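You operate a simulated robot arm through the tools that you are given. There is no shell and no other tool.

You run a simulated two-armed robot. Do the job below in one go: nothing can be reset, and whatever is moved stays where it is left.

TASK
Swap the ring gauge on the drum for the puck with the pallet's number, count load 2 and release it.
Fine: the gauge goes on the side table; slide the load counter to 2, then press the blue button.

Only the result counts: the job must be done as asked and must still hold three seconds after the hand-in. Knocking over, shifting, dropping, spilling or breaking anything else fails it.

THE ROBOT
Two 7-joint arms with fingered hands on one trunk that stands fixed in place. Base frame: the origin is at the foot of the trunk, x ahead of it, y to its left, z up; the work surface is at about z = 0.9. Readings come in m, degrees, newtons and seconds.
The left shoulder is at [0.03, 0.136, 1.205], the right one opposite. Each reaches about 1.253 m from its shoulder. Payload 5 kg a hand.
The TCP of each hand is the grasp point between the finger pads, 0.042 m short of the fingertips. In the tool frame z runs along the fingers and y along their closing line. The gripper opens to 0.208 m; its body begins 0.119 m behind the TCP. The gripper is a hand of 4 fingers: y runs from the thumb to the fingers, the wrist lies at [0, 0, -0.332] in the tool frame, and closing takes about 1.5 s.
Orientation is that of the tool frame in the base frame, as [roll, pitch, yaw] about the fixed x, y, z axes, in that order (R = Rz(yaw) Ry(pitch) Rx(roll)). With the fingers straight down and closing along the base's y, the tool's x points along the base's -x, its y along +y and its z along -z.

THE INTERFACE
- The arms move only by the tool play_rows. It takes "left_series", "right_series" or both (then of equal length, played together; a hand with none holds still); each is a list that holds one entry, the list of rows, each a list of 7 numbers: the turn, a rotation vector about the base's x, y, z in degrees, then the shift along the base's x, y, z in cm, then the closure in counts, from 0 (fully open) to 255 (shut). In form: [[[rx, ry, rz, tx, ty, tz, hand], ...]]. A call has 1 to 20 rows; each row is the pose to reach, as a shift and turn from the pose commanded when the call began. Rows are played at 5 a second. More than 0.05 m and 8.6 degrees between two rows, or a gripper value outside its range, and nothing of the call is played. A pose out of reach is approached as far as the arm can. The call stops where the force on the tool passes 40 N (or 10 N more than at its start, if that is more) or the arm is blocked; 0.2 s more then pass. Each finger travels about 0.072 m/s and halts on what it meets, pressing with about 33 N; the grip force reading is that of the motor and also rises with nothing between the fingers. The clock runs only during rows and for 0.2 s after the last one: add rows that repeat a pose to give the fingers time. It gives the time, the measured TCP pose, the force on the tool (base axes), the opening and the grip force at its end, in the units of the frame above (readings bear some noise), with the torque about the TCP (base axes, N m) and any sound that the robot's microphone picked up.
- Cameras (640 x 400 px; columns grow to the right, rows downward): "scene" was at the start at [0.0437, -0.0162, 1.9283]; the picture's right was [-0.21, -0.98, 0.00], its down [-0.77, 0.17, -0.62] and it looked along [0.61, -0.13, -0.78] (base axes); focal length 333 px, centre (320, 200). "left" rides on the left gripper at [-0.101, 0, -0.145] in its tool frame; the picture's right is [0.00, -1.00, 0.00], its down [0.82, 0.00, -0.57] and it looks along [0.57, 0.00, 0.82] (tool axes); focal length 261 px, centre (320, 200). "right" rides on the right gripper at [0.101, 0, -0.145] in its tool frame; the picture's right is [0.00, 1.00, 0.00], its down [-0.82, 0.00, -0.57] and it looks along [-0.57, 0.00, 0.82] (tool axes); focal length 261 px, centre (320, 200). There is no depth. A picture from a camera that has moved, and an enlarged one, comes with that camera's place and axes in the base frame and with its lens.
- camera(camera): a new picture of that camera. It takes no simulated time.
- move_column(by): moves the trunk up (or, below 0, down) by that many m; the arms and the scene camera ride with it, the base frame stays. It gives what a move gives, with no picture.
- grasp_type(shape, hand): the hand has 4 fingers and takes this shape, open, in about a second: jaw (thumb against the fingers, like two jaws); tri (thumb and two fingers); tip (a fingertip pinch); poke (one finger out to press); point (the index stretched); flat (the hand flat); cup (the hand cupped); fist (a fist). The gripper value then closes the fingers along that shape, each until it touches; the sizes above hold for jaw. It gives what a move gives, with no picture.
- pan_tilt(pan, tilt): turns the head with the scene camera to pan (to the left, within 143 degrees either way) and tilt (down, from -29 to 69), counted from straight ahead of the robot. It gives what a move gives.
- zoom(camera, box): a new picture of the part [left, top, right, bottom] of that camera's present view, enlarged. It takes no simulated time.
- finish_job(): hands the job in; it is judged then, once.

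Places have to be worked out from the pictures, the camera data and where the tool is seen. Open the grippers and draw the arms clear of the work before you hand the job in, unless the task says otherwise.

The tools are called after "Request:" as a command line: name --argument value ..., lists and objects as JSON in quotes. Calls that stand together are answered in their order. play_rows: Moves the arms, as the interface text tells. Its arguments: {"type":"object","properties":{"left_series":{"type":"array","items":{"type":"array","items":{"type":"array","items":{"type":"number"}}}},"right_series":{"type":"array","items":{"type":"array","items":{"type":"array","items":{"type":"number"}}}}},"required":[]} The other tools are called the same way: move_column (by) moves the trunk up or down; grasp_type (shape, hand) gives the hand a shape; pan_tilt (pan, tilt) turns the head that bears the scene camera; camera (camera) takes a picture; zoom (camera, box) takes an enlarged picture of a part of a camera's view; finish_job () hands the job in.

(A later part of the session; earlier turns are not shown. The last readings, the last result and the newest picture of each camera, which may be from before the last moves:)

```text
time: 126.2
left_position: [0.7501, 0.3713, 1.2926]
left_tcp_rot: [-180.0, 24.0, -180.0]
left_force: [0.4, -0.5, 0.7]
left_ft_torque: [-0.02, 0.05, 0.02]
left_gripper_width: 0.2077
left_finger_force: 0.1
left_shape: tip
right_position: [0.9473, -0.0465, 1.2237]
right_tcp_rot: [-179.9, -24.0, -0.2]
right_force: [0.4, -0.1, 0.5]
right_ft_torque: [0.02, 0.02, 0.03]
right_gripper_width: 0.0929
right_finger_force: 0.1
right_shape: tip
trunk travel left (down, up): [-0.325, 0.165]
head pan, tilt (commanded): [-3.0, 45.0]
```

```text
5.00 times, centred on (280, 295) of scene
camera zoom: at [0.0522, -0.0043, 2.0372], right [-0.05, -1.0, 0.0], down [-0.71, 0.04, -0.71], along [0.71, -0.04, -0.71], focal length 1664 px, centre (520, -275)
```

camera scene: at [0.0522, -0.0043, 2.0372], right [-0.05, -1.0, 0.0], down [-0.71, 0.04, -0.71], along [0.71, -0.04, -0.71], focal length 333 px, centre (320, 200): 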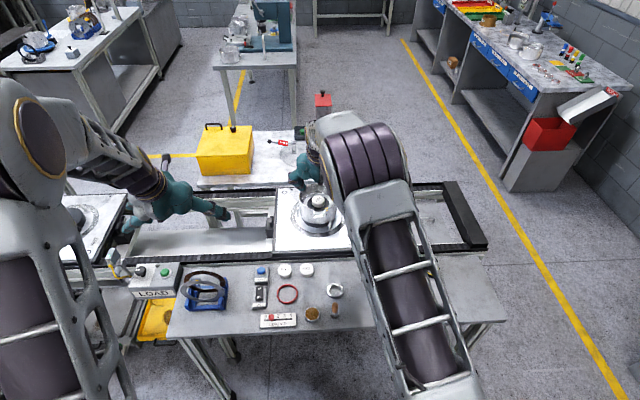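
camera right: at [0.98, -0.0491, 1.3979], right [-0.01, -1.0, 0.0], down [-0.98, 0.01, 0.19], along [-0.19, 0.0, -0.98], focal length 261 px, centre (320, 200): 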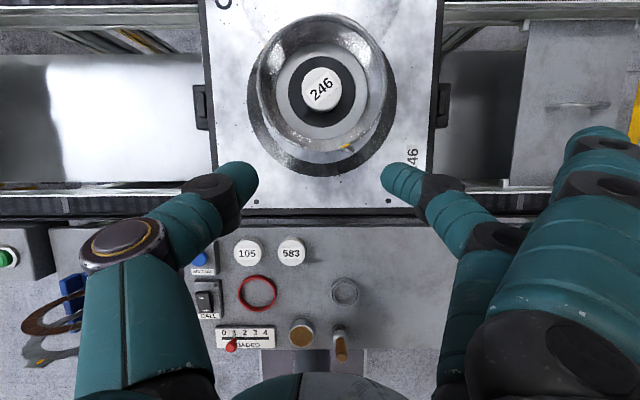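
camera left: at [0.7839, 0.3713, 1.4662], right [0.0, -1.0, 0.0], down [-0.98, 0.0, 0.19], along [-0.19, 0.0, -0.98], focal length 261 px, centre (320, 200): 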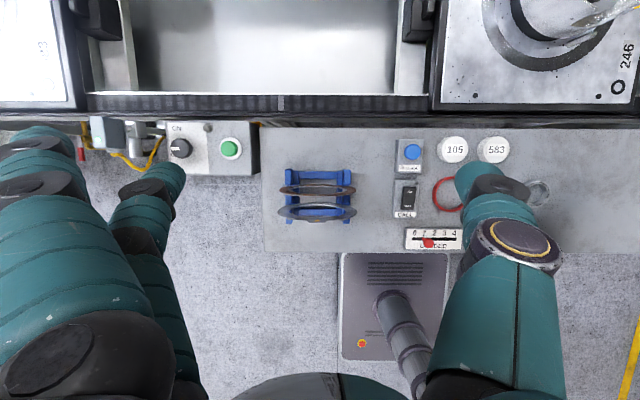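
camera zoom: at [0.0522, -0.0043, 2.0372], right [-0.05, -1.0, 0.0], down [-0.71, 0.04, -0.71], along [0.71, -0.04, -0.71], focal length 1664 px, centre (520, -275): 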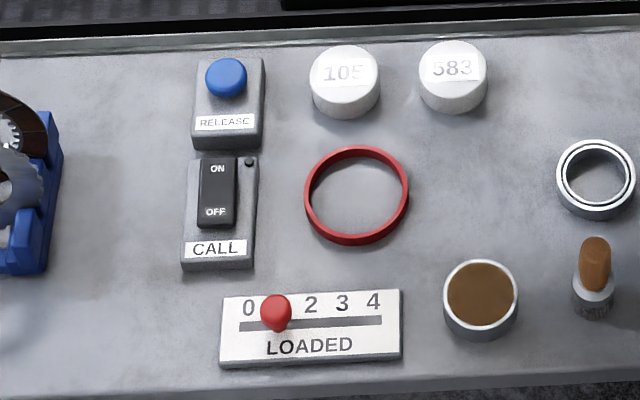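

The last move was refused for step size only. Knob ball is at about (0.589, 0.138, 0.931), "2" lies at y ≈ 0.117, the blue button at (0.780, 0.186, 0.935). I retreat the right hand with smaller steps while untilting the left.

Request:
play_rows --left_series '[[[0, 6, 0, -1, -1, 0, 0], [0, 12, 0, -2, -2, 0, 0], [0, 18, 0, -3, -3, 0, 0], [0, 24, 0, -4, -4, 0, 0], [0, 24, 0, -5, -6, 0, 0], [0, 24, 0, -6, -8, 0, 0], [0, 24, 0, -7, -10, 0, 0], [0, 24, 0, -8, -11, 0, 0], [0, 24, 0, -9, -12, 0, 0], [0, 24, 0, -10, -13, 0, 0], [0, 24, 0, -10, -13, 0, 0]]]' --right_series '[[[0, 0, 0, -3, -2, 2, 120], [0, 0, 0, -6, -5, 3, 90], [0, 0, 0, -9, -8, 4, 60], [0, 0, 0, -12, -11, 5, 30], [0, 0, 0, -15, -14, 6, 0], [0, 0, 0, -18, -17, 6, 0], [0, 0, 0, -20, -20.5, 6, 0], [0, 0, 0, -21, -24.5, 6, 0], [0, 0, 0, -22, -28.5, 6, 0], [0, 0, 0, -22, -32, 6, 0], [0, 0, 0, -22, -32, 6, 0]]]'

Request:
play_rows --left_series '[[[0, 0, 8, 0, 0, 0, 20], [0, 0, 16, 0, 0, 0, 40], [0, 0, 24, 0, 0, 0, 60], [0, 0, 32, 0, 0, 0, 80], [0, 0, 40, 0, 0, 0, 100], [0, 0, 48, 0, 0, 0, 120], [0, 0, 56, 0, 0, 0, 140], [0, 0, 64, 0, 0, 0, 160], [0, 0, 72, 0, 0, 0, 180], [0, 0, 80, 0, 0, 0, 195], [0, 0, 85, 0, 0, 0, 195], [0, 0, 90, 0, 0, 0, 195], [0, 0, 90, 0, 0, 0, 195]]]'

Request:
camera --camera "left"

Request:
camera --camera "scene"

```text
time: 128.6
left_position: [0.6503, 0.2453, 1.2934]
left_tcp_rot: [-179.9, 0.0, 179.9]
left_force: [-0.4, 0.8, -0.6]
left_ft_torque: [-0.07, 0.02, 0.01]
left_gripper_width: 0.2079
left_finger_force: 0.0
left_shape: tip
right_position: [0.7292, -0.3658, 1.2817]
right_tcp_rot: [180.0, -24.0, -0.2]
right_force: [0.2, 0.5, 0.0]
right_ft_torque: [-0.13, 0.04, -0.06]
right_gripper_width: 0.2079
right_finger_force: 0.0
right_shape: tip
trunk travel left (down, up): [-0.325, 0.165]
head pan, tilt (commanded): [-3.0, 45.0]
```

```text
time: 131.4
left_position: [0.6502, 0.2432, 1.2936]
left_tcp_rot: [180.0, -0.1, -89.9]
left_force: [-0.8, 1.3, -0.1]
left_ft_torque: [0.0, 0.0, -0.02]
left_gripper_width: 0.0497
left_finger_force: 0.0
left_shape: tip
right_position: [0.7291, -0.3666, 1.281]
right_tcp_rot: [-179.8, -24.1, -0.2]
right_force: [-0.2, -0.7, 0.0]
right_ft_torque: [-0.02, 0.05, -0.01]
right_gripper_width: 0.2079
right_finger_force: 0.1
right_shape: tip
trunk travel left (down, up): [-0.325, 0.165]
head pan, tilt (commanded): [-3.0, 45.0]
```

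```text
taken
camera left: at [0.6497, 0.3425, 1.4387], right [1.0, 0.01, 0.0], down [0.0, -0.82, 0.57], along [0.0, -0.57, -0.82], focal length 261 px, centre (320, 200)
```

left: 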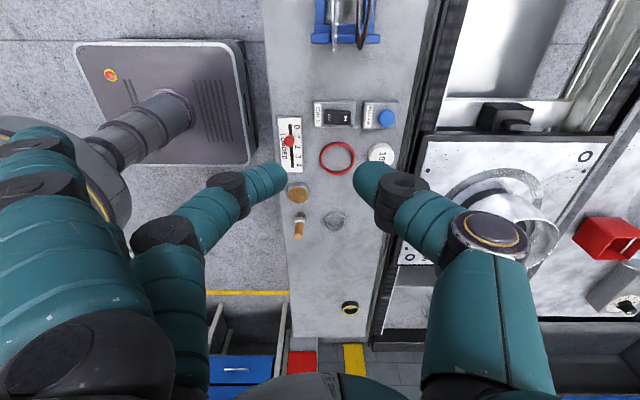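

```text
taken
camera scene: at [0.0512, -0.0041, 2.0373], right [-0.05, -1.0, 0.0], down [-0.71, 0.04, -0.71], along [0.71, -0.04, -0.71], focal length 333 px, centre (320, 200)
```

scene: 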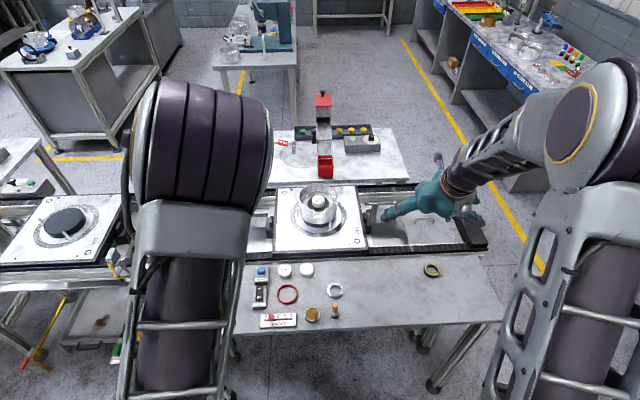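

The left hand is turned so its pinch closes along x, with its spread fingers over free floor space on the robot's side. I move it above the counter knob.

Request:
play_rows --left_series '[[[0, 0, 0, -1, -2, -3, 195], [0, 0, 0, -2, -4, -6, 195], [0, 0, 0, -3, -6, -9, 195], [0, 0, 0, -4, -8, -12.5, 195], [0, 0, 0, -5, -9.5, -16, 195], [0, 0, 0, -6, -10.6, -19.5, 198], [0, 0, 0, -6.2, -10.6, -23, 198], [0, 0, 0, -6.2, -10.6, -23, 198], [0, 0, 0, -6.2, -10.6, -23, 198]]]'

Request:
camera --camera "left"

Request:
zoom --camera "left" --box '[240, 120, 400, 220]'

```text
time: 133.4
left_position: [0.5884, 0.136, 1.0641]
left_tcp_rot: [-180.0, 0.0, -90.0]
left_force: [-0.2, 0.2, -0.4]
left_ft_torque: [-0.01, 0.05, -0.01]
left_gripper_width: 0.0471
left_finger_force: 0.1
left_shape: tip
right_position: [0.7294, -0.3671, 1.2807]
right_tcp_rot: [-179.9, -24.1, -0.2]
right_force: [0.2, 0.2, -0.1]
right_ft_torque: [-0.02, 0.01, 0.03]
right_gripper_width: 0.2079
right_finger_force: 0.0
right_shape: tip
trunk travel left (down, up): [-0.325, 0.165]
head pan, tilt (commanded): [-3.0, 45.0]
```

```text
taken
camera left: at [0.5881, 0.2362, 1.2097], right [1.0, 0.0, 0.0], down [0.0, -0.82, 0.57], along [0.0, -0.57, -0.82], focal length 261 px, centre (320, 200)
```

left: 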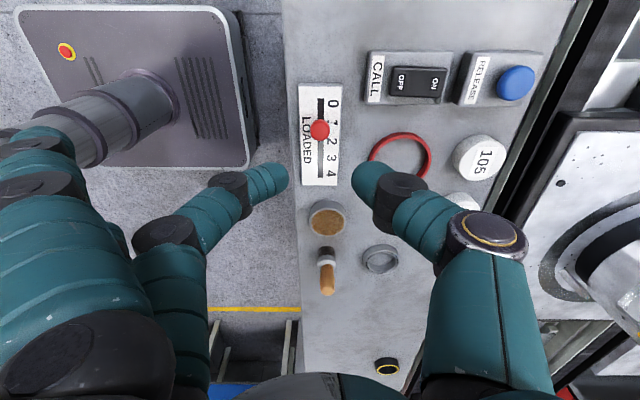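

```text
4.00 times, centred on (320, 170) of left
camera zoom: at [0.5881, 0.2362, 1.2097], right [1.0, 0.0, 0.0], down [0.0, -0.82, 0.57], along [0.0, -0.57, -0.82], focal length 1043 px, centre (320, 320)
```

zoom: 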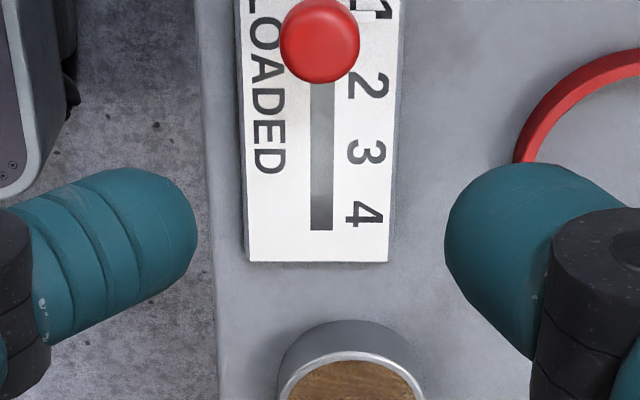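

The hand is centred over the knob (both at x 0.588, y ≈ 0.136). I lower to knob height with the pinch open around it.

Request:
play_rows --left_series '[[[0, 0, 0, 0, 0.1, -2, 198], [0, 0, 0, 0, 0.1, -4.5, 198], [0, 0, 0, 0, 0.1, -7, 198], [0, 0, 0, 0, 0.1, -9, 198], [0, 0, 0, 0, 0.1, -10.1, 198], [0, 0, 0, 0, 0.1, -10.1, 198]]]'

Request:
zoom --camera "left" --box '[240, 100, 400, 220]'

Request:
zoom --camera "right" --box '[0, 150, 160, 290]'

```text
time: 134.8
left_position: [0.5872, 0.1365, 0.9629]
left_tcp_rot: [180.0, 0.0, -89.9]
left_force: [-0.3, -0.4, 0.1]
left_ft_torque: [0.0, -0.03, 0.02]
left_gripper_width: 0.0472
left_finger_force: 0.0
left_shape: tip
right_position: [0.7294, -0.3666, 1.2815]
right_tcp_rot: [-179.8, -24.0, -0.2]
right_force: [0.1, 0.2, -0.2]
right_ft_torque: [0.0, 0.02, 0.0]
right_gripper_width: 0.2077
right_finger_force: 0.1
right_shape: tip
trunk travel left (down, up): [-0.325, 0.165]
head pan, tilt (commanded): [-3.0, 45.0]
```

```text
3.33 times, centred on (320, 160) of left
camera zoom: at [0.5867, 0.2372, 1.108], right [1.0, 0.0, 0.0], down [0.0, -0.82, 0.57], along [0.0, -0.57, -0.82], focal length 869 px, centre (320, 333)
```

zoom: 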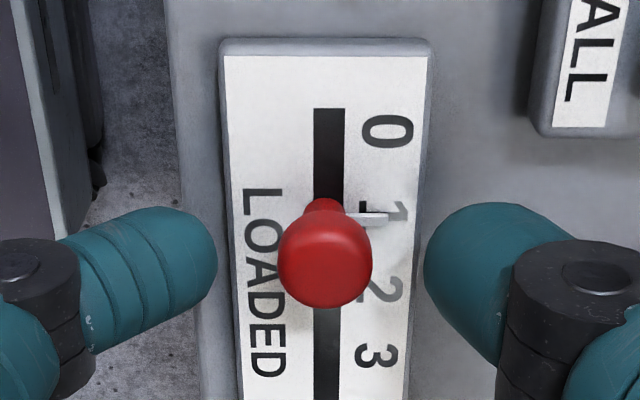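

```text
2.86 times, centred on (80, 220) of right
camera zoom: at [0.7621, -0.3691, 1.4554], right [-0.01, -1.0, 0.0], down [-0.98, 0.01, 0.19], along [-0.19, 0.0, -0.98], focal length 745 px, centre (1006, 143)
```

zoom: 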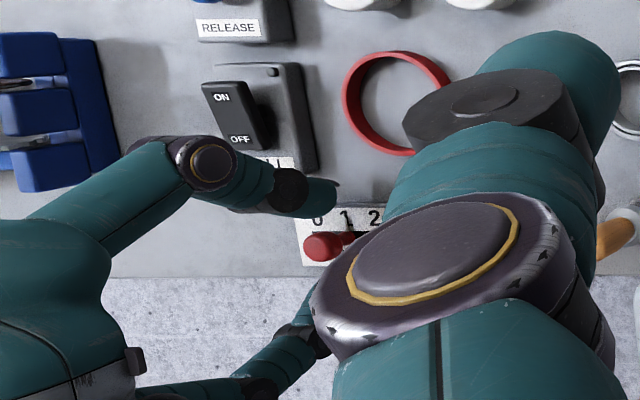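

The knob ball, with its pointer at "1", is between the tips. I close the pinch on it.

Request:
play_rows --left_series '[[[0, 0, 0, 0, 0, 0, 208], [0, 0, 0, 0, 0, 0, 218], [0, 0, 0, 0, 0, 0, 226], [0, 0, 0, 0, 0, 0, 234], [0, 0, 0, 0, 0, 0, 242], [0, 0, 0, 0, 0, 0, 248], [0, 0, 0, 0, 0, 0, 248]]]'

Request:
zoom --camera "left" --box '[240, 100, 400, 220]'

```text
time: 136.4
left_position: [0.5871, 0.1372, 0.9632]
left_tcp_rot: [179.9, 0.0, -90.0]
left_force: [0.2, -0.5, -2.1]
left_ft_torque: [0.03, 0.0, -0.01]
left_gripper_width: 0.0144
left_finger_force: 32.6
left_shape: tip
right_position: [0.7296, -0.3669, 1.2819]
right_tcp_rot: [-179.9, -24.0, -0.2]
right_force: [0.4, 0.9, -0.1]
right_ft_torque: [-0.03, -0.02, 0.0]
right_gripper_width: 0.2076
right_finger_force: 0.1
right_shape: tip
trunk travel left (down, up): [-0.325, 0.165]
head pan, tilt (commanded): [-3.0, 45.0]
```

```text
3.33 times, centred on (320, 160) of left
camera zoom: at [0.5868, 0.2374, 1.1079], right [1.0, 0.0, 0.0], down [0.0, -0.82, 0.57], along [0.0, -0.57, -0.82], focal length 869 px, centre (320, 333)
```

zoom: 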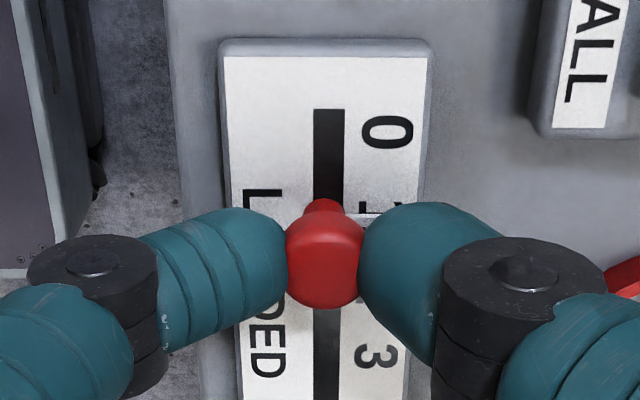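

The knob is gripped. I slide it 22 mm toward -y, from "1" to "2".

Request:
play_rows --left_series '[[[0, 0, 0, 0, -0.2, 0, 248], [0, 0, 0, 0, -0.6, 0, 248], [0, 0, 0, 0, -1.0, 0, 248], [0, 0, 0, 0, -1.4, 0, 248], [0, 0, 0, 0, -1.8, 0, 248], [0, 0, 0, 0, -2.1, 0, 248], [0, 0, 0, 0, -2.23, 0, 248], [0, 0, 0, 0, -2.23, 0, 248]]]'

Request:
zoom --camera "left" --box '[240, 60, 400, 200]'

Request:
zoom --camera "right" --box '[40, 190, 120, 250]'

```text
time: 138.2
left_position: [0.5883, 0.1144, 0.9624]
left_tcp_rot: [-180.0, 0.1, -90.0]
left_force: [0.6, 0.9, -2.8]
left_ft_torque: [0.01, 0.0, 0.01]
left_gripper_width: 0.0143
left_finger_force: 33.2
left_shape: tip
right_position: [0.7291, -0.3663, 1.281]
right_tcp_rot: [-180.0, -24.0, -0.1]
right_force: [0.2, -0.9, -0.6]
right_ft_torque: [0.02, 0.0, 0.01]
right_gripper_width: 0.2078
right_finger_force: 0.0
right_shape: tip
trunk travel left (down, up): [-0.325, 0.165]
head pan, tilt (commanded): [-3.0, 45.0]
```

```text
2.86 times, centred on (320, 130) of left
camera zoom: at [0.5868, 0.2151, 1.1079], right [1.0, 0.0, 0.0], down [0.0, -0.82, 0.57], along [0.0, -0.57, -0.82], focal length 745 px, centre (320, 400)
```

zoom: 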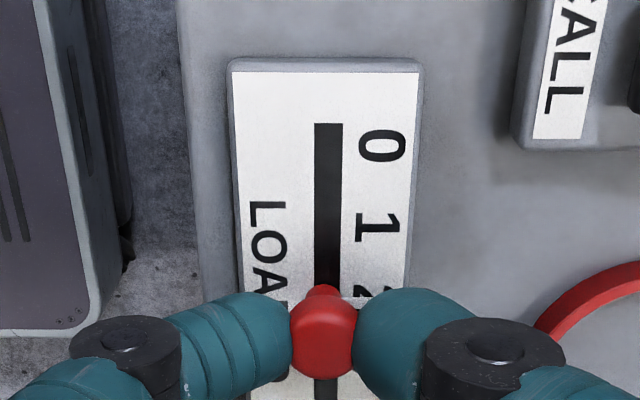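

```text
6.67 times, centred on (80, 220) of right
camera zoom: at [0.7624, -0.369, 1.4552], right [-0.01, -1.0, 0.0], down [-0.98, 0.01, 0.19], along [-0.19, 0.0, -0.98], focal length 1738 px, centre (1920, 67)
```

zoom: 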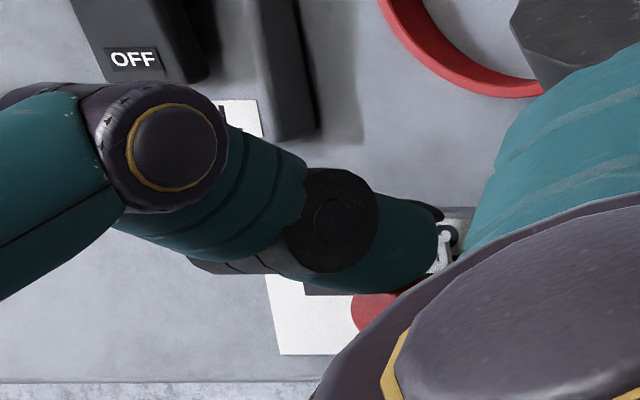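

The pointer appears at "2". I open the pinch and lift off to verify.

Request:
play_rows --left_series '[[[0, 0, 0, 0, 0, 0, 232], [0, 0, 0, 0, 0, 0, 215], [0, 0, 0, 0, 0, 0, 200], [0, 0, 0, 0, 0, 0, 195], [0, 0, 0, 0, 0, 0, 195], [0, 0, 0, 0, 0, 2, 195], [0, 0, 0, 0, 0, 5, 195], [0, 0, 0, 0, 0, 8, 195], [0, 0, 0, 0, 3, 10, 195], [0, 0, 0, 0, 3, 10, 195]]]'

Request:
camera --camera "left"

Request:
zoom --camera "left" --box '[270, 60, 370, 180]'

Request:
zoom --camera "scene" --box '[240, 290, 320, 340]'

```text
time: 140.4
left_position: [0.5854, 0.1464, 1.0617]
left_tcp_rot: [179.9, 0.0, -90.0]
left_force: [-1.0, -0.8, 0.0]
left_ft_torque: [0.07, 0.04, -0.03]
left_gripper_width: 0.0484
left_finger_force: 0.1
left_shape: tip
right_position: [0.73, -0.3688, 1.2796]
right_tcp_rot: [-179.8, -24.0, -0.4]
right_force: [-0.4, 0.0, -0.7]
right_ft_torque: [0.15, -0.05, 0.07]
right_gripper_width: 0.208
right_finger_force: 0.0
right_shape: tip
trunk travel left (down, up): [-0.325, 0.165]
head pan, tilt (commanded): [-3.0, 45.0]
```

```text
taken
camera left: at [0.5865, 0.2476, 1.2074], right [1.0, 0.0, 0.0], down [0.0, -0.82, 0.57], along [0.0, -0.57, -0.82], focal length 261 px, centre (320, 200)
```

left: 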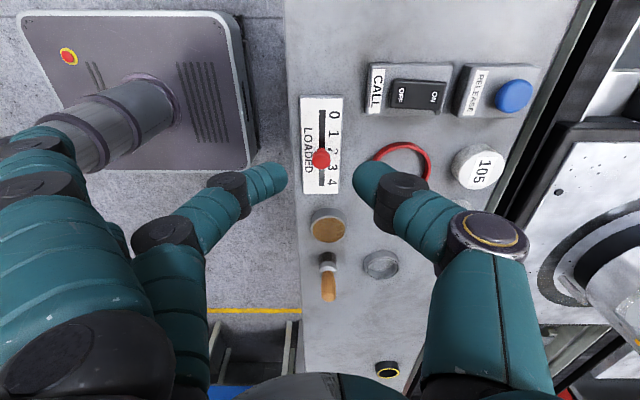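

```text
3.33 times, centred on (320, 120) of left
camera zoom: at [0.5865, 0.2476, 1.2074], right [1.0, 0.0, 0.0], down [0.0, -0.82, 0.57], along [0.0, -0.57, -0.82], focal length 869 px, centre (320, 467)
```

zoom: 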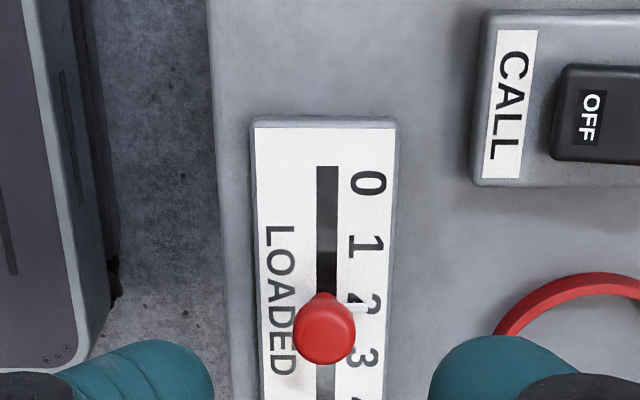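

```text
8.00 times, centred on (280, 315) of scene
camera zoom: at [0.0515, -0.0065, 2.0373], right [-0.05, -1.0, 0.0], down [-0.71, 0.04, -0.71], along [0.71, -0.04, -0.71], focal length 2662 px, centre (640, -720)
```

zoom: 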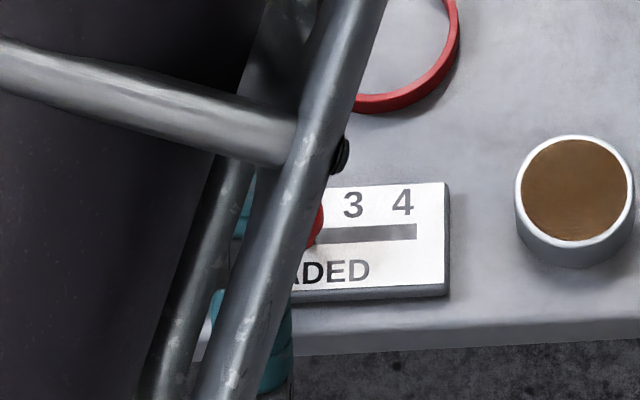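

The pointer sits at "2". Next I close the left pinch into a blunt tip and move it above the blue RELEASE button at (0.780, 0.186).

Request:
play_rows --left_series '[[[0, 0, 0, 2, 0.4, 1, 205], [0, 0, 0, 5, 1, 2, 215], [0, 0, 0, 8, 1.6, 2, 225], [0, 0, 0, 11, 2.2, 2, 235], [0, 0, 0, 14, 2.8, 2, 245], [0, 0, 0, 17, 3.4, 2, 255], [0, 0, 0, 19.35, 3.9, 2, 255], [0, 0, 0, 19.35, 3.9, 2, 255], [0, 0, 0, 19.35, 3.9, 2, 255]]]'

Request:
camera --camera "left"

Request:
zoom --camera "left" --box '[240, 80, 400, 220]'

Request:
zoom --camera "right" --box '[0, 130, 160, 290]'

```text
time: 142.4
left_position: [0.7814, 0.1838, 1.083]
left_tcp_rot: [-179.9, 0.0, -90.0]
left_force: [0.0, -0.2, -0.4]
left_ft_torque: [0.0, 0.02, -0.01]
left_gripper_width: 0.0
left_finger_force: 33.0
left_shape: tip
right_position: [0.7297, -0.3673, 1.281]
right_tcp_rot: [-179.9, -24.0, -0.2]
right_force: [0.9, 0.6, -0.4]
right_ft_torque: [-0.02, 0.02, -0.04]
right_gripper_width: 0.2079
right_finger_force: 0.1
right_shape: tip
trunk travel left (down, up): [-0.325, 0.165]
head pan, tilt (commanded): [-3.0, 45.0]
```

```text
taken
camera left: at [0.7813, 0.2843, 1.2276], right [1.0, 0.0, 0.0], down [0.0, -0.82, 0.57], along [0.0, -0.57, -0.82], focal length 261 px, centre (320, 200)
```

left: 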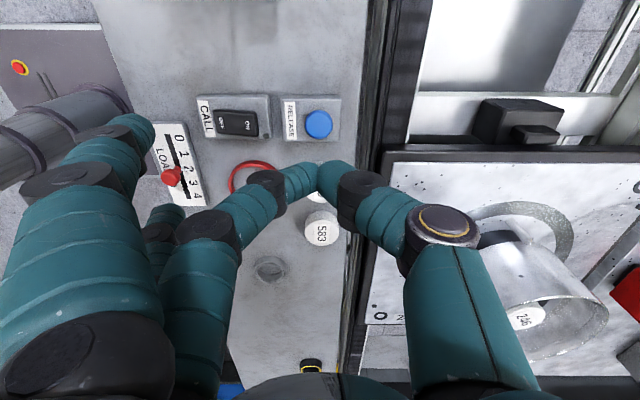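

```text
2.86 times, centred on (320, 150) of left
camera zoom: at [0.7813, 0.2843, 1.2276], right [1.0, 0.0, 0.0], down [0.0, -0.82, 0.57], along [0.0, -0.57, -0.82], focal length 745 px, centre (320, 343)
```

zoom: 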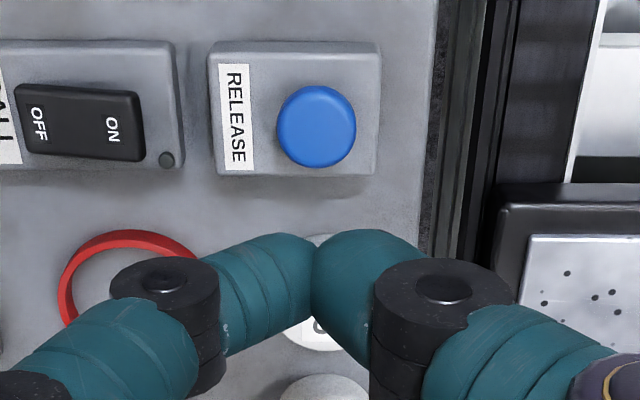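

```text
2.50 times, centred on (80, 210) of right
camera zoom: at [0.7626, -0.3689, 1.4551], right [-0.01, -1.0, 0.0], down [-0.98, 0.01, 0.19], along [-0.19, 0.0, -0.98], focal length 652 px, centre (920, 175)
```

zoom: 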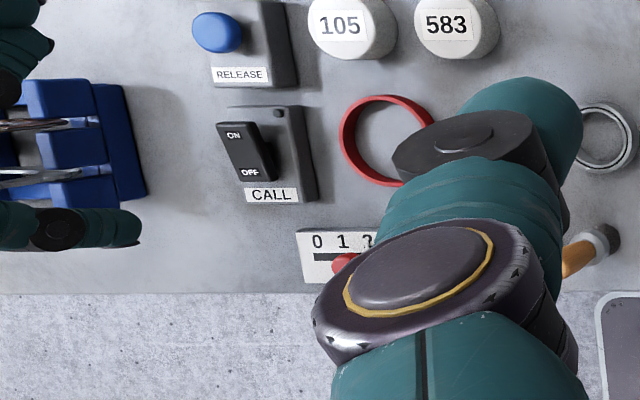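

Closing brings the spread fingers down near the CALL switch, so pressing this way is risky. I change the left hand to "point" (index tip is its lowest part by ~3.5 cm) and reposition so the index tip hovers above the button.

Request:
play_rows --left_series '[[[0, 0, 0, 0, 0, 2, 230], [0, 0, 0, -1.5, -1, 4, 200], [0, 0, 0, -4, -2.5, 6, 160], [0, 0, 0, -5.7, -3.8, 7, 120], [0, 0, 0, -5.7, -3.8, 7, 80], [0, 0, 0, -5.7, -3.8, 7, 40], [0, 0, 0, -5.7, -3.8, 7, 0], [0, 0, 0, -5.7, -3.8, 7, 0]]]'

Request:
grasp_type --hand "left" --shape "point"

Request:
camera --camera "left"

Request:
camera --camera "scene"

Request:
zoom --camera "right" --box '[0, 110, 160, 270]'

```text
time: 144.2
left_position: [0.7236, 0.1459, 1.1536]
left_tcp_rot: [-179.9, 0.1, -90.1]
left_force: [-0.2, 0.6, 0.3]
left_ft_torque: [0.01, 0.02, 0.0]
left_gripper_width: 0.2074
left_finger_force: 0.0
left_shape: tip
right_position: [0.7282, -0.3667, 1.2813]
right_tcp_rot: [-179.8, -23.9, -0.3]
right_force: [0.0, -0.3, 0.0]
right_ft_torque: [0.01, 0.01, 0.01]
right_gripper_width: 0.2077
right_finger_force: 0.1
right_shape: tip
trunk travel left (down, up): [-0.325, 0.165]
head pan, tilt (commanded): [-3.0, 45.0]
```

```text
time: 145.1
left_position: [0.7238, 0.1467, 1.1541]
left_tcp_rot: [179.9, 0.0, -89.9]
left_force: [0.0, -0.5, 0.2]
left_ft_torque: [0.01, 0.08, -0.01]
left_gripper_width: 0.0
left_finger_force: 0.0
left_shape: point
right_position: [0.7291, -0.3661, 1.2815]
right_tcp_rot: [-179.9, -24.0, -0.2]
right_force: [0.1, -0.4, 0.3]
right_ft_torque: [0.04, 0.05, -0.02]
right_gripper_width: 0.2078
right_finger_force: 0.0
right_shape: tip
trunk travel left (down, up): [-0.325, 0.165]
head pan, tilt (commanded): [-3.0, 45.0]
```

```text
taken
camera left: at [0.7242, 0.2469, 1.2988], right [1.0, 0.0, 0.0], down [0.0, -0.82, 0.57], along [0.0, -0.57, -0.82], focal length 261 px, centre (320, 200)
```

left: 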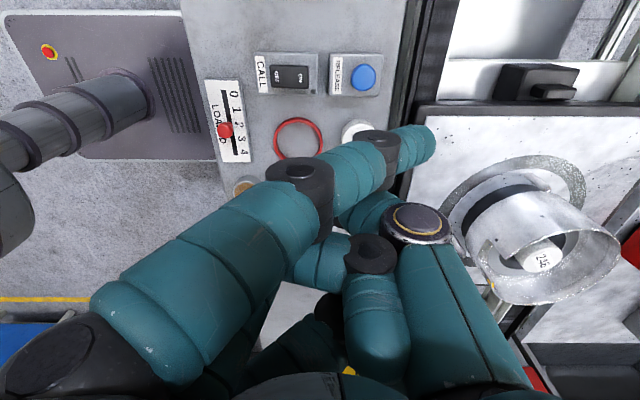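

```text
taken
camera scene: at [0.0515, -0.0043, 2.0373], right [-0.05, -1.0, 0.0], down [-0.71, 0.04, -0.71], along [0.71, -0.04, -0.71], focal length 333 px, centre (320, 200)
```

scene: 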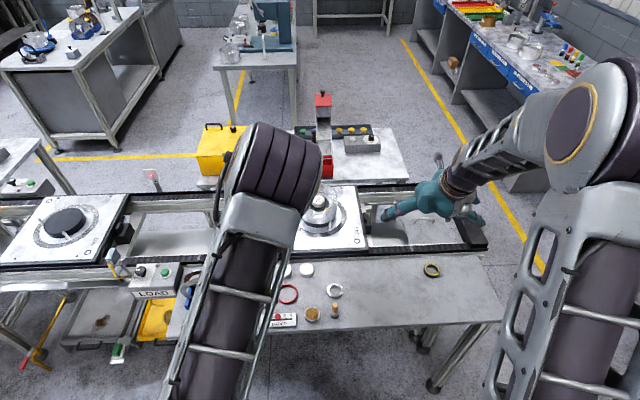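

```text
2.50 times, centred on (80, 190) of right
camera zoom: at [0.7624, -0.369, 1.4552], right [-0.01, -1.0, 0.0], down [-0.98, 0.01, 0.19], along [-0.19, 0.0, -0.98], focal length 652 px, centre (920, 225)
```

zoom: 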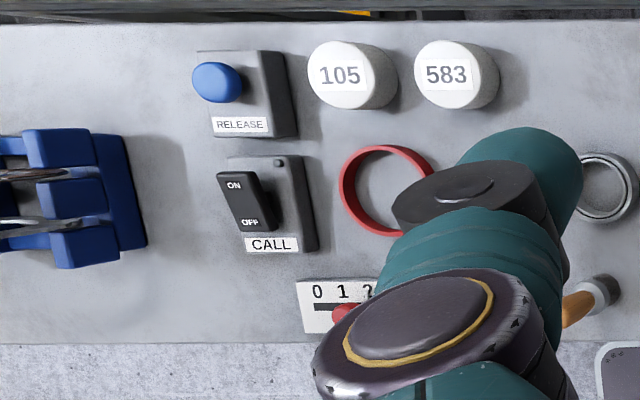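

The index tip lines up over the button (tip ≈ (0.780, 0.186), button (0.780, 0.184)). I lower to about 2 cm above it.

Request:
play_rows --left_series '[[[0, 0, 0, 0, -0.1, -2, 0], [0, 0, 0, 0, -0.1, -5, 0], [0, 0, 0, 0, -0.1, -8.5, 0], [0, 0, 0, 0, -0.1, -12, 0], [0, 0, 0, 0, -0.1, -15, 0], [0, 0, 0, 0, -0.1, -17, 0], [0, 0, 0, 0, -0.1, -18, 0], [0, 0, 0, 0, -0.1, -18, 0]]]'

Request:
camera --camera "left"

Request:
zoom --camera "right" --box '[0, 110, 160, 270]'

```text
time: 146.9
left_position: [0.7246, 0.1455, 0.9717]
left_tcp_rot: [180.0, 0.0, -90.0]
left_force: [0.1, 0.3, -0.6]
left_ft_torque: [-0.04, -0.01, 0.01]
left_gripper_width: 0.0002
left_finger_force: 0.1
left_shape: point
right_position: [0.7302, -0.3664, 1.2815]
right_tcp_rot: [-179.9, -24.0, -0.2]
right_force: [0.8, 0.6, -0.3]
right_ft_torque: [0.0, 0.02, -0.02]
right_gripper_width: 0.2081
right_finger_force: 0.1
right_shape: tip
trunk travel left (down, up): [-0.325, 0.165]
head pan, tilt (commanded): [-3.0, 45.0]
```

```text
taken
camera left: at [0.7243, 0.2457, 1.1175], right [1.0, 0.0, 0.0], down [0.0, -0.82, 0.57], along [0.0, -0.57, -0.82], focal length 261 px, centre (320, 200)
```

left: 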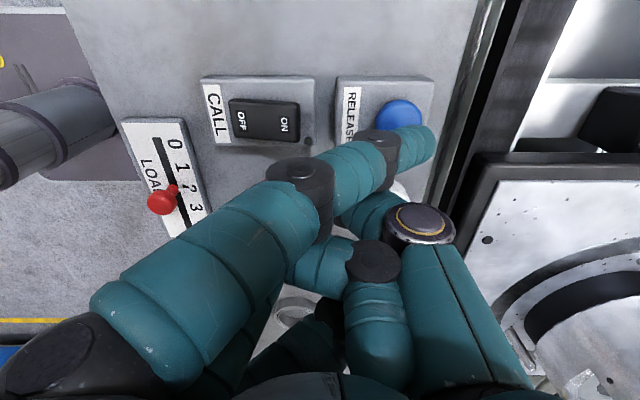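

```text
2.50 times, centred on (80, 190) of right
camera zoom: at [0.7622, -0.3689, 1.4554], right [-0.01, -1.0, 0.0], down [-0.98, 0.01, 0.19], along [-0.19, 0.0, -0.98], focal length 652 px, centre (920, 225)
```

zoom: 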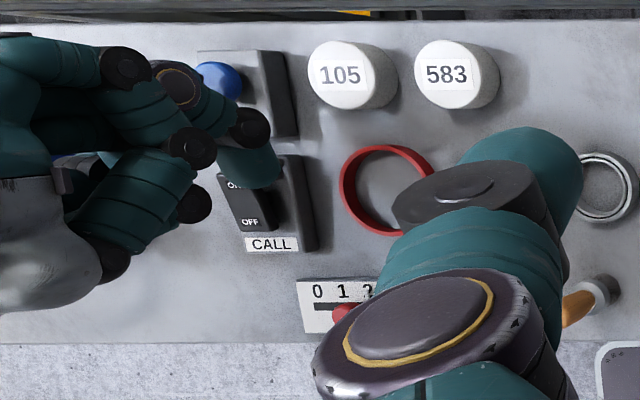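

Clearances look adequate: the tucked thumb stays over the gap beside the CALL box. I lower toward the button in small steps, watching the force.

Request:
play_rows --left_series '[[[0, 0, 0, 0, 0, -0.6, 0], [0, 0, 0, 0, 0, -1.2, 0], [0, 0, 0, 0, 0, -1.7, 0], [0, 0, 0, 0, 0, -1.7, 0]]]'

Request:
zoom --camera "left" --box '[320, 60, 480, 180]'

Request:
zoom --camera "right" --box '[0, 110, 160, 270]'

```text
time: 147.9
left_position: [0.7237, 0.1443, 0.9558]
left_tcp_rot: [-179.9, 0.0, -90.0]
left_force: [-0.8, -0.5, 1.3]
left_ft_torque: [0.07, -0.07, 0.04]
left_gripper_width: 0.2016
left_finger_force: 0.1
left_shape: point
right_position: [0.7295, -0.3677, 1.281]
right_tcp_rot: [180.0, -24.0, -0.3]
right_force: [-0.4, -0.1, -1.2]
right_ft_torque: [0.0, -0.02, -0.01]
right_gripper_width: 0.208
right_finger_force: 0.1
right_shape: tip
trunk travel left (down, up): [-0.325, 0.165]
head pan, tilt (commanded): [-3.0, 45.0]
```

```text
3.33 times, centred on (400, 120) of left
camera zoom: at [0.7236, 0.2455, 1.1009], right [1.0, 0.0, 0.0], down [0.0, -0.82, 0.57], along [0.0, -0.57, -0.82], focal length 869 px, centre (53, 467)
```

zoom: 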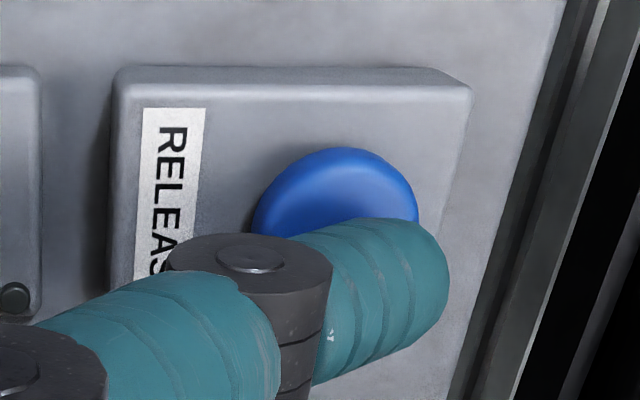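

```text
2.50 times, centred on (80, 190) of right
camera zoom: at [0.7621, -0.369, 1.4554], right [-0.01, -1.0, 0.0], down [-0.98, 0.01, 0.19], along [-0.19, 0.0, -0.98], focal length 652 px, centre (920, 225)
```

zoom: 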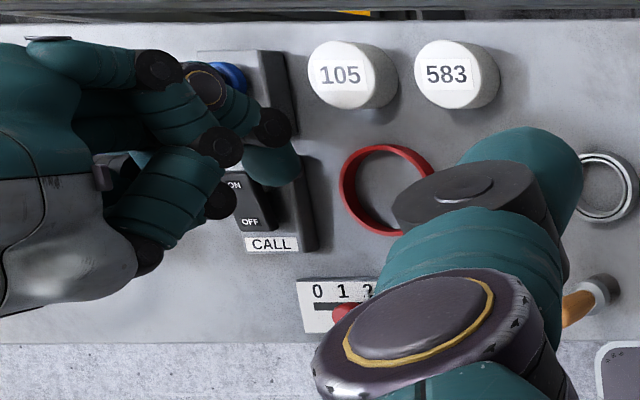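

First contact (1.3 N) located right at the index tip – on the button. I press on in 1 mm steps.

Request:
play_rows --left_series '[[[0, 0, 0, 0, 0.1, -0.15, 0], [0, 0, 0, 0, 0.1, -0.3, 0], [0, 0, 0, 0, 0.1, -0.45, 0], [0, 0, 0, 0, 0.1, -0.45, 0]]]'

Request:
zoom --camera "left" --box '[320, 60, 480, 180]'

```text
time: 148.9
left_position: [0.7237, 0.1461, 0.9521]
left_tcp_rot: [179.9, 0.0, -89.9]
left_force: [-1.3, -0.5, 5.2]
left_ft_torque: [0.15, -0.17, 0.02]
left_gripper_width: 0.2017
left_finger_force: 0.0
left_shape: point
right_position: [0.7287, -0.3673, 1.2821]
right_tcp_rot: [-179.9, -23.9, -0.1]
right_force: [-0.5, -0.3, 0.3]
right_ft_torque: [0.0, 0.01, -0.02]
right_gripper_width: 0.208
right_finger_force: 0.0
right_shape: tip
trunk travel left (down, up): [-0.325, 0.165]
head pan, tilt (commanded): [-3.0, 45.0]
heard: click
```

```text
3.33 times, centred on (400, 120) of left
camera zoom: at [0.7238, 0.2462, 1.0969], right [1.0, 0.0, 0.0], down [0.0, -0.82, 0.57], along [0.0, -0.57, -0.82], focal length 869 px, centre (53, 467)
```

zoom: 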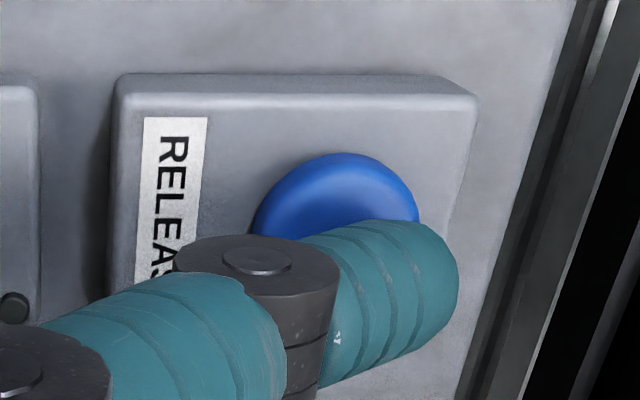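

A click was heard: the button is pressed. I lift the finger off and check what happens on the line.

Request:
play_rows --left_series '[[[0, 0, 0, 0, 0, 0.5, 0], [0, 0, 0, 0, 0, 2, 0], [0, 0, 0, 0, 0, 5, 0], [0, 0, 0, 0, 0, 9, 0], [0, 0, 0, 0, 0, 13, 0], [0, 0, 0, 0, 0, 17, 0], [0, 0, 0, -3, 1, 20, 0], [0, 0, 0, -6, 2, 23, 0], [0, 0, 0, -8, 4, 26, 0], [0, 0, 0, -8, 8, 28, 0], [0, 0, 0, -8, 12, 28, 0]]]'

Request:
camera --camera "scene"

Request:
camera --camera "right"

Request:
camera --camera "left"

```text
time: 151.3
left_position: [0.6423, 0.2677, 1.2284]
left_tcp_rot: [179.9, 0.0, -90.1]
left_force: [-0.3, 0.3, 1.0]
left_ft_torque: [-0.04, 0.06, 0.0]
left_gripper_width: 0.2016
left_finger_force: 0.0
left_shape: point
right_position: [0.7295, -0.3656, 1.2816]
right_tcp_rot: [179.9, -24.0, -0.1]
right_force: [-0.2, 0.5, 0.5]
right_ft_torque: [-0.13, 0.02, -0.07]
right_gripper_width: 0.2079
right_finger_force: 0.0
right_shape: tip
trunk travel left (down, up): [-0.325, 0.165]
head pan, tilt (commanded): [-3.0, 45.0]
```

```text
taken
camera scene: at [0.0517, -0.0025, 2.0373], right [-0.05, -1.0, 0.0], down [-0.71, 0.04, -0.71], along [0.71, -0.04, -0.71], focal length 333 px, centre (320, 200)
```

scene: 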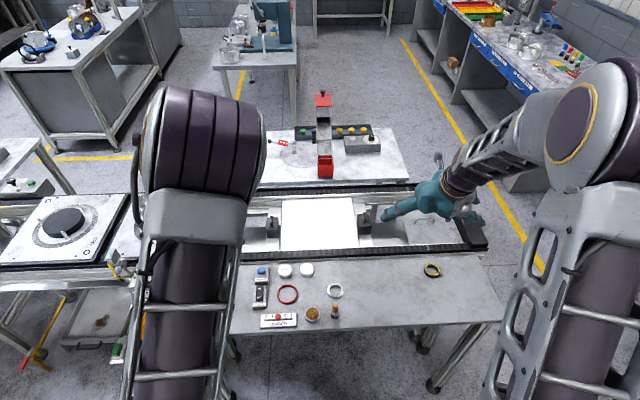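

```text
taken
camera right: at [0.7625, -0.3677, 1.4555], right [-0.01, -1.0, 0.0], down [-0.98, 0.01, 0.19], along [-0.19, 0.0, -0.98], focal length 261 px, centre (320, 200)
```

right: 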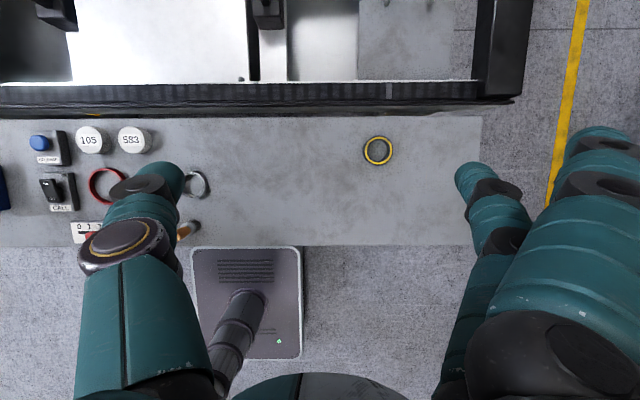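

```text
taken
camera left: at [0.643, 0.3676, 1.3744], right [1.0, 0.0, 0.0], down [0.0, -0.82, 0.57], along [0.0, -0.57, -0.82], focal length 261 px, centre (320, 200)
```

left: 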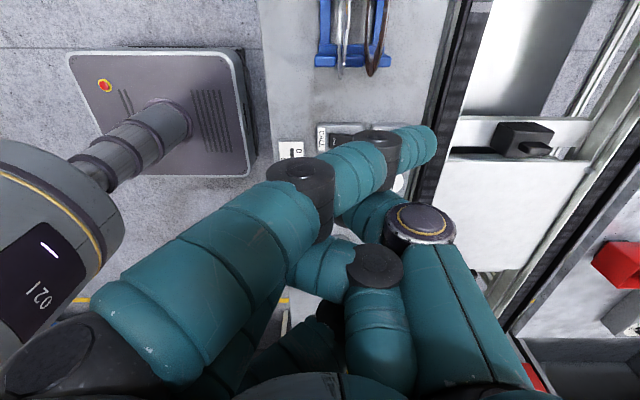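

The pallet has left the station after the release. I look around to see where it went and whether all is well.

Request:
pan_tilt --pan -35 --tilt 40

Request:
camera --camera "scene"

Request:
pan_tilt --pan 20 --tilt 35

Request:
camera --camera "scene"

```text
time: 152.2
left_position: [0.6427, 0.2664, 1.2293]
left_tcp_rot: [-180.0, 0.0, -90.0]
left_force: [0.2, 0.0, -0.8]
left_ft_torque: [-0.03, 0.02, 0.02]
left_gripper_width: 0.2015
left_finger_force: 0.1
left_shape: point
right_position: [0.7298, -0.3676, 1.2805]
right_tcp_rot: [-179.9, -24.0, -0.2]
right_force: [-0.4, 0.4, 0.2]
right_ft_torque: [0.0, 0.05, -0.01]
right_gripper_width: 0.2076
right_finger_force: 0.2
right_shape: tip
trunk travel left (down, up): [-0.325, 0.165]
head pan, tilt (commanded): [-35.0, 40.0]
```

```text
taken
camera scene: at [0.0399, -0.0483, 2.0446], right [-0.57, -0.82, 0.0], down [-0.53, 0.37, -0.77], along [0.63, -0.44, -0.64], focal length 333 px, centre (320, 200)
```

scene: 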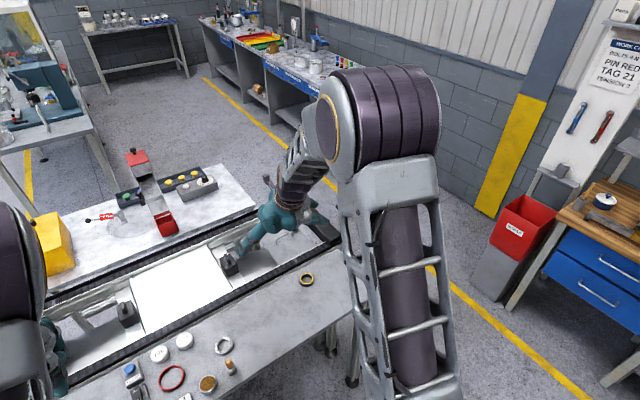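

```text
time: 153.5
left_position: [0.6441, 0.2658, 1.2294]
left_tcp_rot: [180.0, 0.1, -89.9]
left_force: [0.2, 0.2, 0.4]
left_ft_torque: [0.03, 0.01, -0.01]
left_gripper_width: 0.2018
left_finger_force: 0.2
left_shape: point
right_position: [0.7303, -0.367, 1.2807]
right_tcp_rot: [-179.8, -24.0, -0.2]
right_force: [0.2, -0.6, 0.1]
right_ft_torque: [0.04, -0.03, 0.01]
right_gripper_width: 0.208
right_finger_force: 0.0
right_shape: tip
trunk travel left (down, up): [-0.325, 0.165]
head pan, tilt (commanded): [20.0, 35.0]
```

```text
taken
camera scene: at [0.0527, 0.0299, 2.0522], right [0.34, -0.94, 0.0], down [-0.54, -0.2, -0.82], along [0.77, 0.28, -0.57], focal length 333 px, centre (320, 200)
```

scene: 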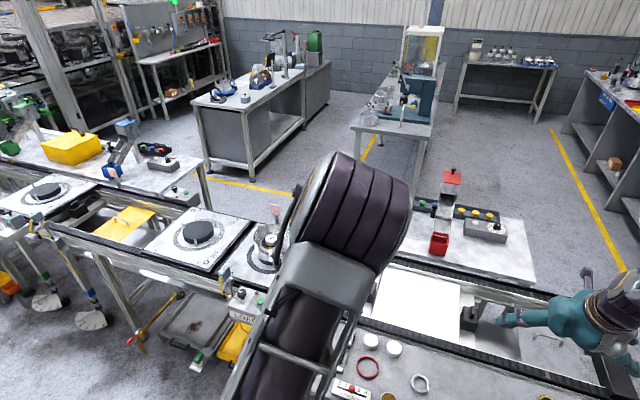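

The drum with its pallet has moved along the line toward +y. I raise both hands clear and open them, then inspect the pallet, gauge and counter.

Request:
play_rows --left_series '[[[0, 0, 0, -1, 0, 3, 0], [0, 0, 0, -2, 0, 6, 0], [0, 0, 0, -3, 0, 9, 0], [0, 0, 0, -5, 0, 12, 0], [0, 0, 0, -8, 0, 15, 0], [0, 0, 0, -12, 0, 17, 0], [0, 0, 0, -16, 0, 18, 0], [0, 0, 0, -20, 0, 18, 0], [0, 0, 0, -20, 0, 18, 0]]]' --right_series '[[[0, 0, 0, -1, 0, 3, 0], [0, 0, 0, -2, 0, 6, 0], [0, 0, 0, -3, 0, 9, 0], [0, 0, 0, -5, 0, 11, 0], [0, 0, 0, -8, 0, 12, 0], [0, 0, 0, -11, 0, 12, 0], [0, 0, 0, -14, 0, 12, 0], [0, 0, 0, -17, 0, 12, 0], [0, 0, 0, -17, 0, 12, 0]]]'

Request:
grasp_type --hand "left" --shape "jaw"

Request:
grasp_type --hand "right" --shape "jaw"

Request:
camera --camera "scene"

Request:
zoom --camera "scene" --box '[180, 190, 340, 310]'

```text
time: 155.5
left_position: [0.4461, 0.2648, 1.4109]
left_tcp_rot: [179.8, -0.1, -90.0]
left_force: [1.1, 0.3, -1.4]
left_ft_torque: [-0.07, 0.13, -0.02]
left_gripper_width: 0.2017
left_finger_force: 0.2
left_shape: point
right_position: [0.5603, -0.3669, 1.4011]
right_tcp_rot: [180.0, -23.9, -0.1]
right_force: [1.0, -0.6, -0.3]
right_ft_torque: [-0.13, 0.13, -0.02]
right_gripper_width: 0.2078
right_finger_force: 0.1
right_shape: tip
trunk travel left (down, up): [-0.325, 0.165]
head pan, tilt (commanded): [20.0, 35.0]
```

```text
time: 156.4
left_position: [0.4437, 0.264, 1.4108]
left_tcp_rot: [180.0, 0.0, -90.0]
left_force: [-0.3, 0.9, 1.1]
left_ft_torque: [0.04, 0.01, -0.01]
left_gripper_width: 0.2076
left_finger_force: 0.1
left_shape: jaw
right_position: [0.5577, -0.3681, 1.4031]
right_tcp_rot: [-180.0, -24.0, -0.2]
right_force: [-0.4, -0.4, 1.2]
right_ft_torque: [0.01, 0.01, 0.0]
right_gripper_width: 0.2078
right_finger_force: 0.1
right_shape: tip
trunk travel left (down, up): [-0.325, 0.165]
head pan, tilt (commanded): [20.0, 35.0]
```

```text
time: 157.3
left_position: [0.4454, 0.265, 1.4113]
left_tcp_rot: [-180.0, -0.1, -90.0]
left_force: [0.4, 0.0, 0.1]
left_ft_torque: [-0.01, -0.03, -0.02]
left_gripper_width: 0.2081
left_finger_force: 0.1
left_shape: jaw
right_position: [0.5576, -0.3693, 1.4015]
right_tcp_rot: [-179.9, -24.1, -0.2]
right_force: [0.3, -0.6, 0.6]
right_ft_torque: [-0.01, -0.01, 0.04]
right_gripper_width: 0.2078
right_finger_force: 0.1
right_shape: jaw
trunk travel left (down, up): [-0.325, 0.165]
head pan, tilt (commanded): [20.0, 35.0]
```

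```text
taken
camera scene: at [0.0522, 0.0298, 2.0522], right [0.34, -0.94, 0.0], down [-0.54, -0.2, -0.82], along [0.77, 0.28, -0.57], focal length 333 px, centre (320, 200)
```

scene: 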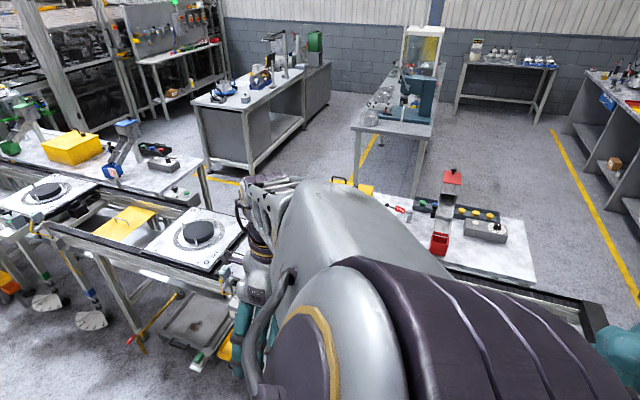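

```text
3.33 times, centred on (260, 250) of scene
camera zoom: at [0.0522, 0.0298, 2.0522], right [0.34, -0.94, 0.0], down [-0.54, -0.2, -0.82], along [0.77, 0.28, -0.57], focal length 1109 px, centre (520, 33)
```

zoom: 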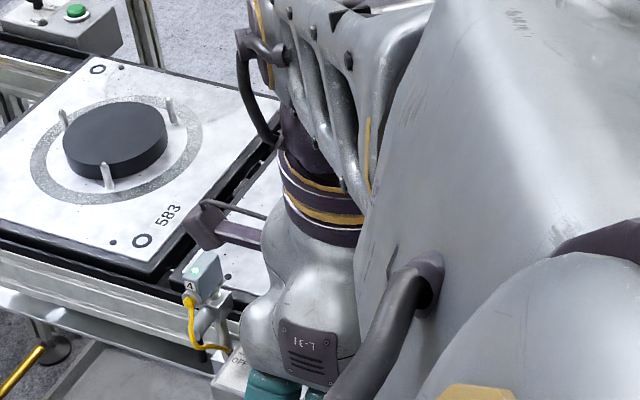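

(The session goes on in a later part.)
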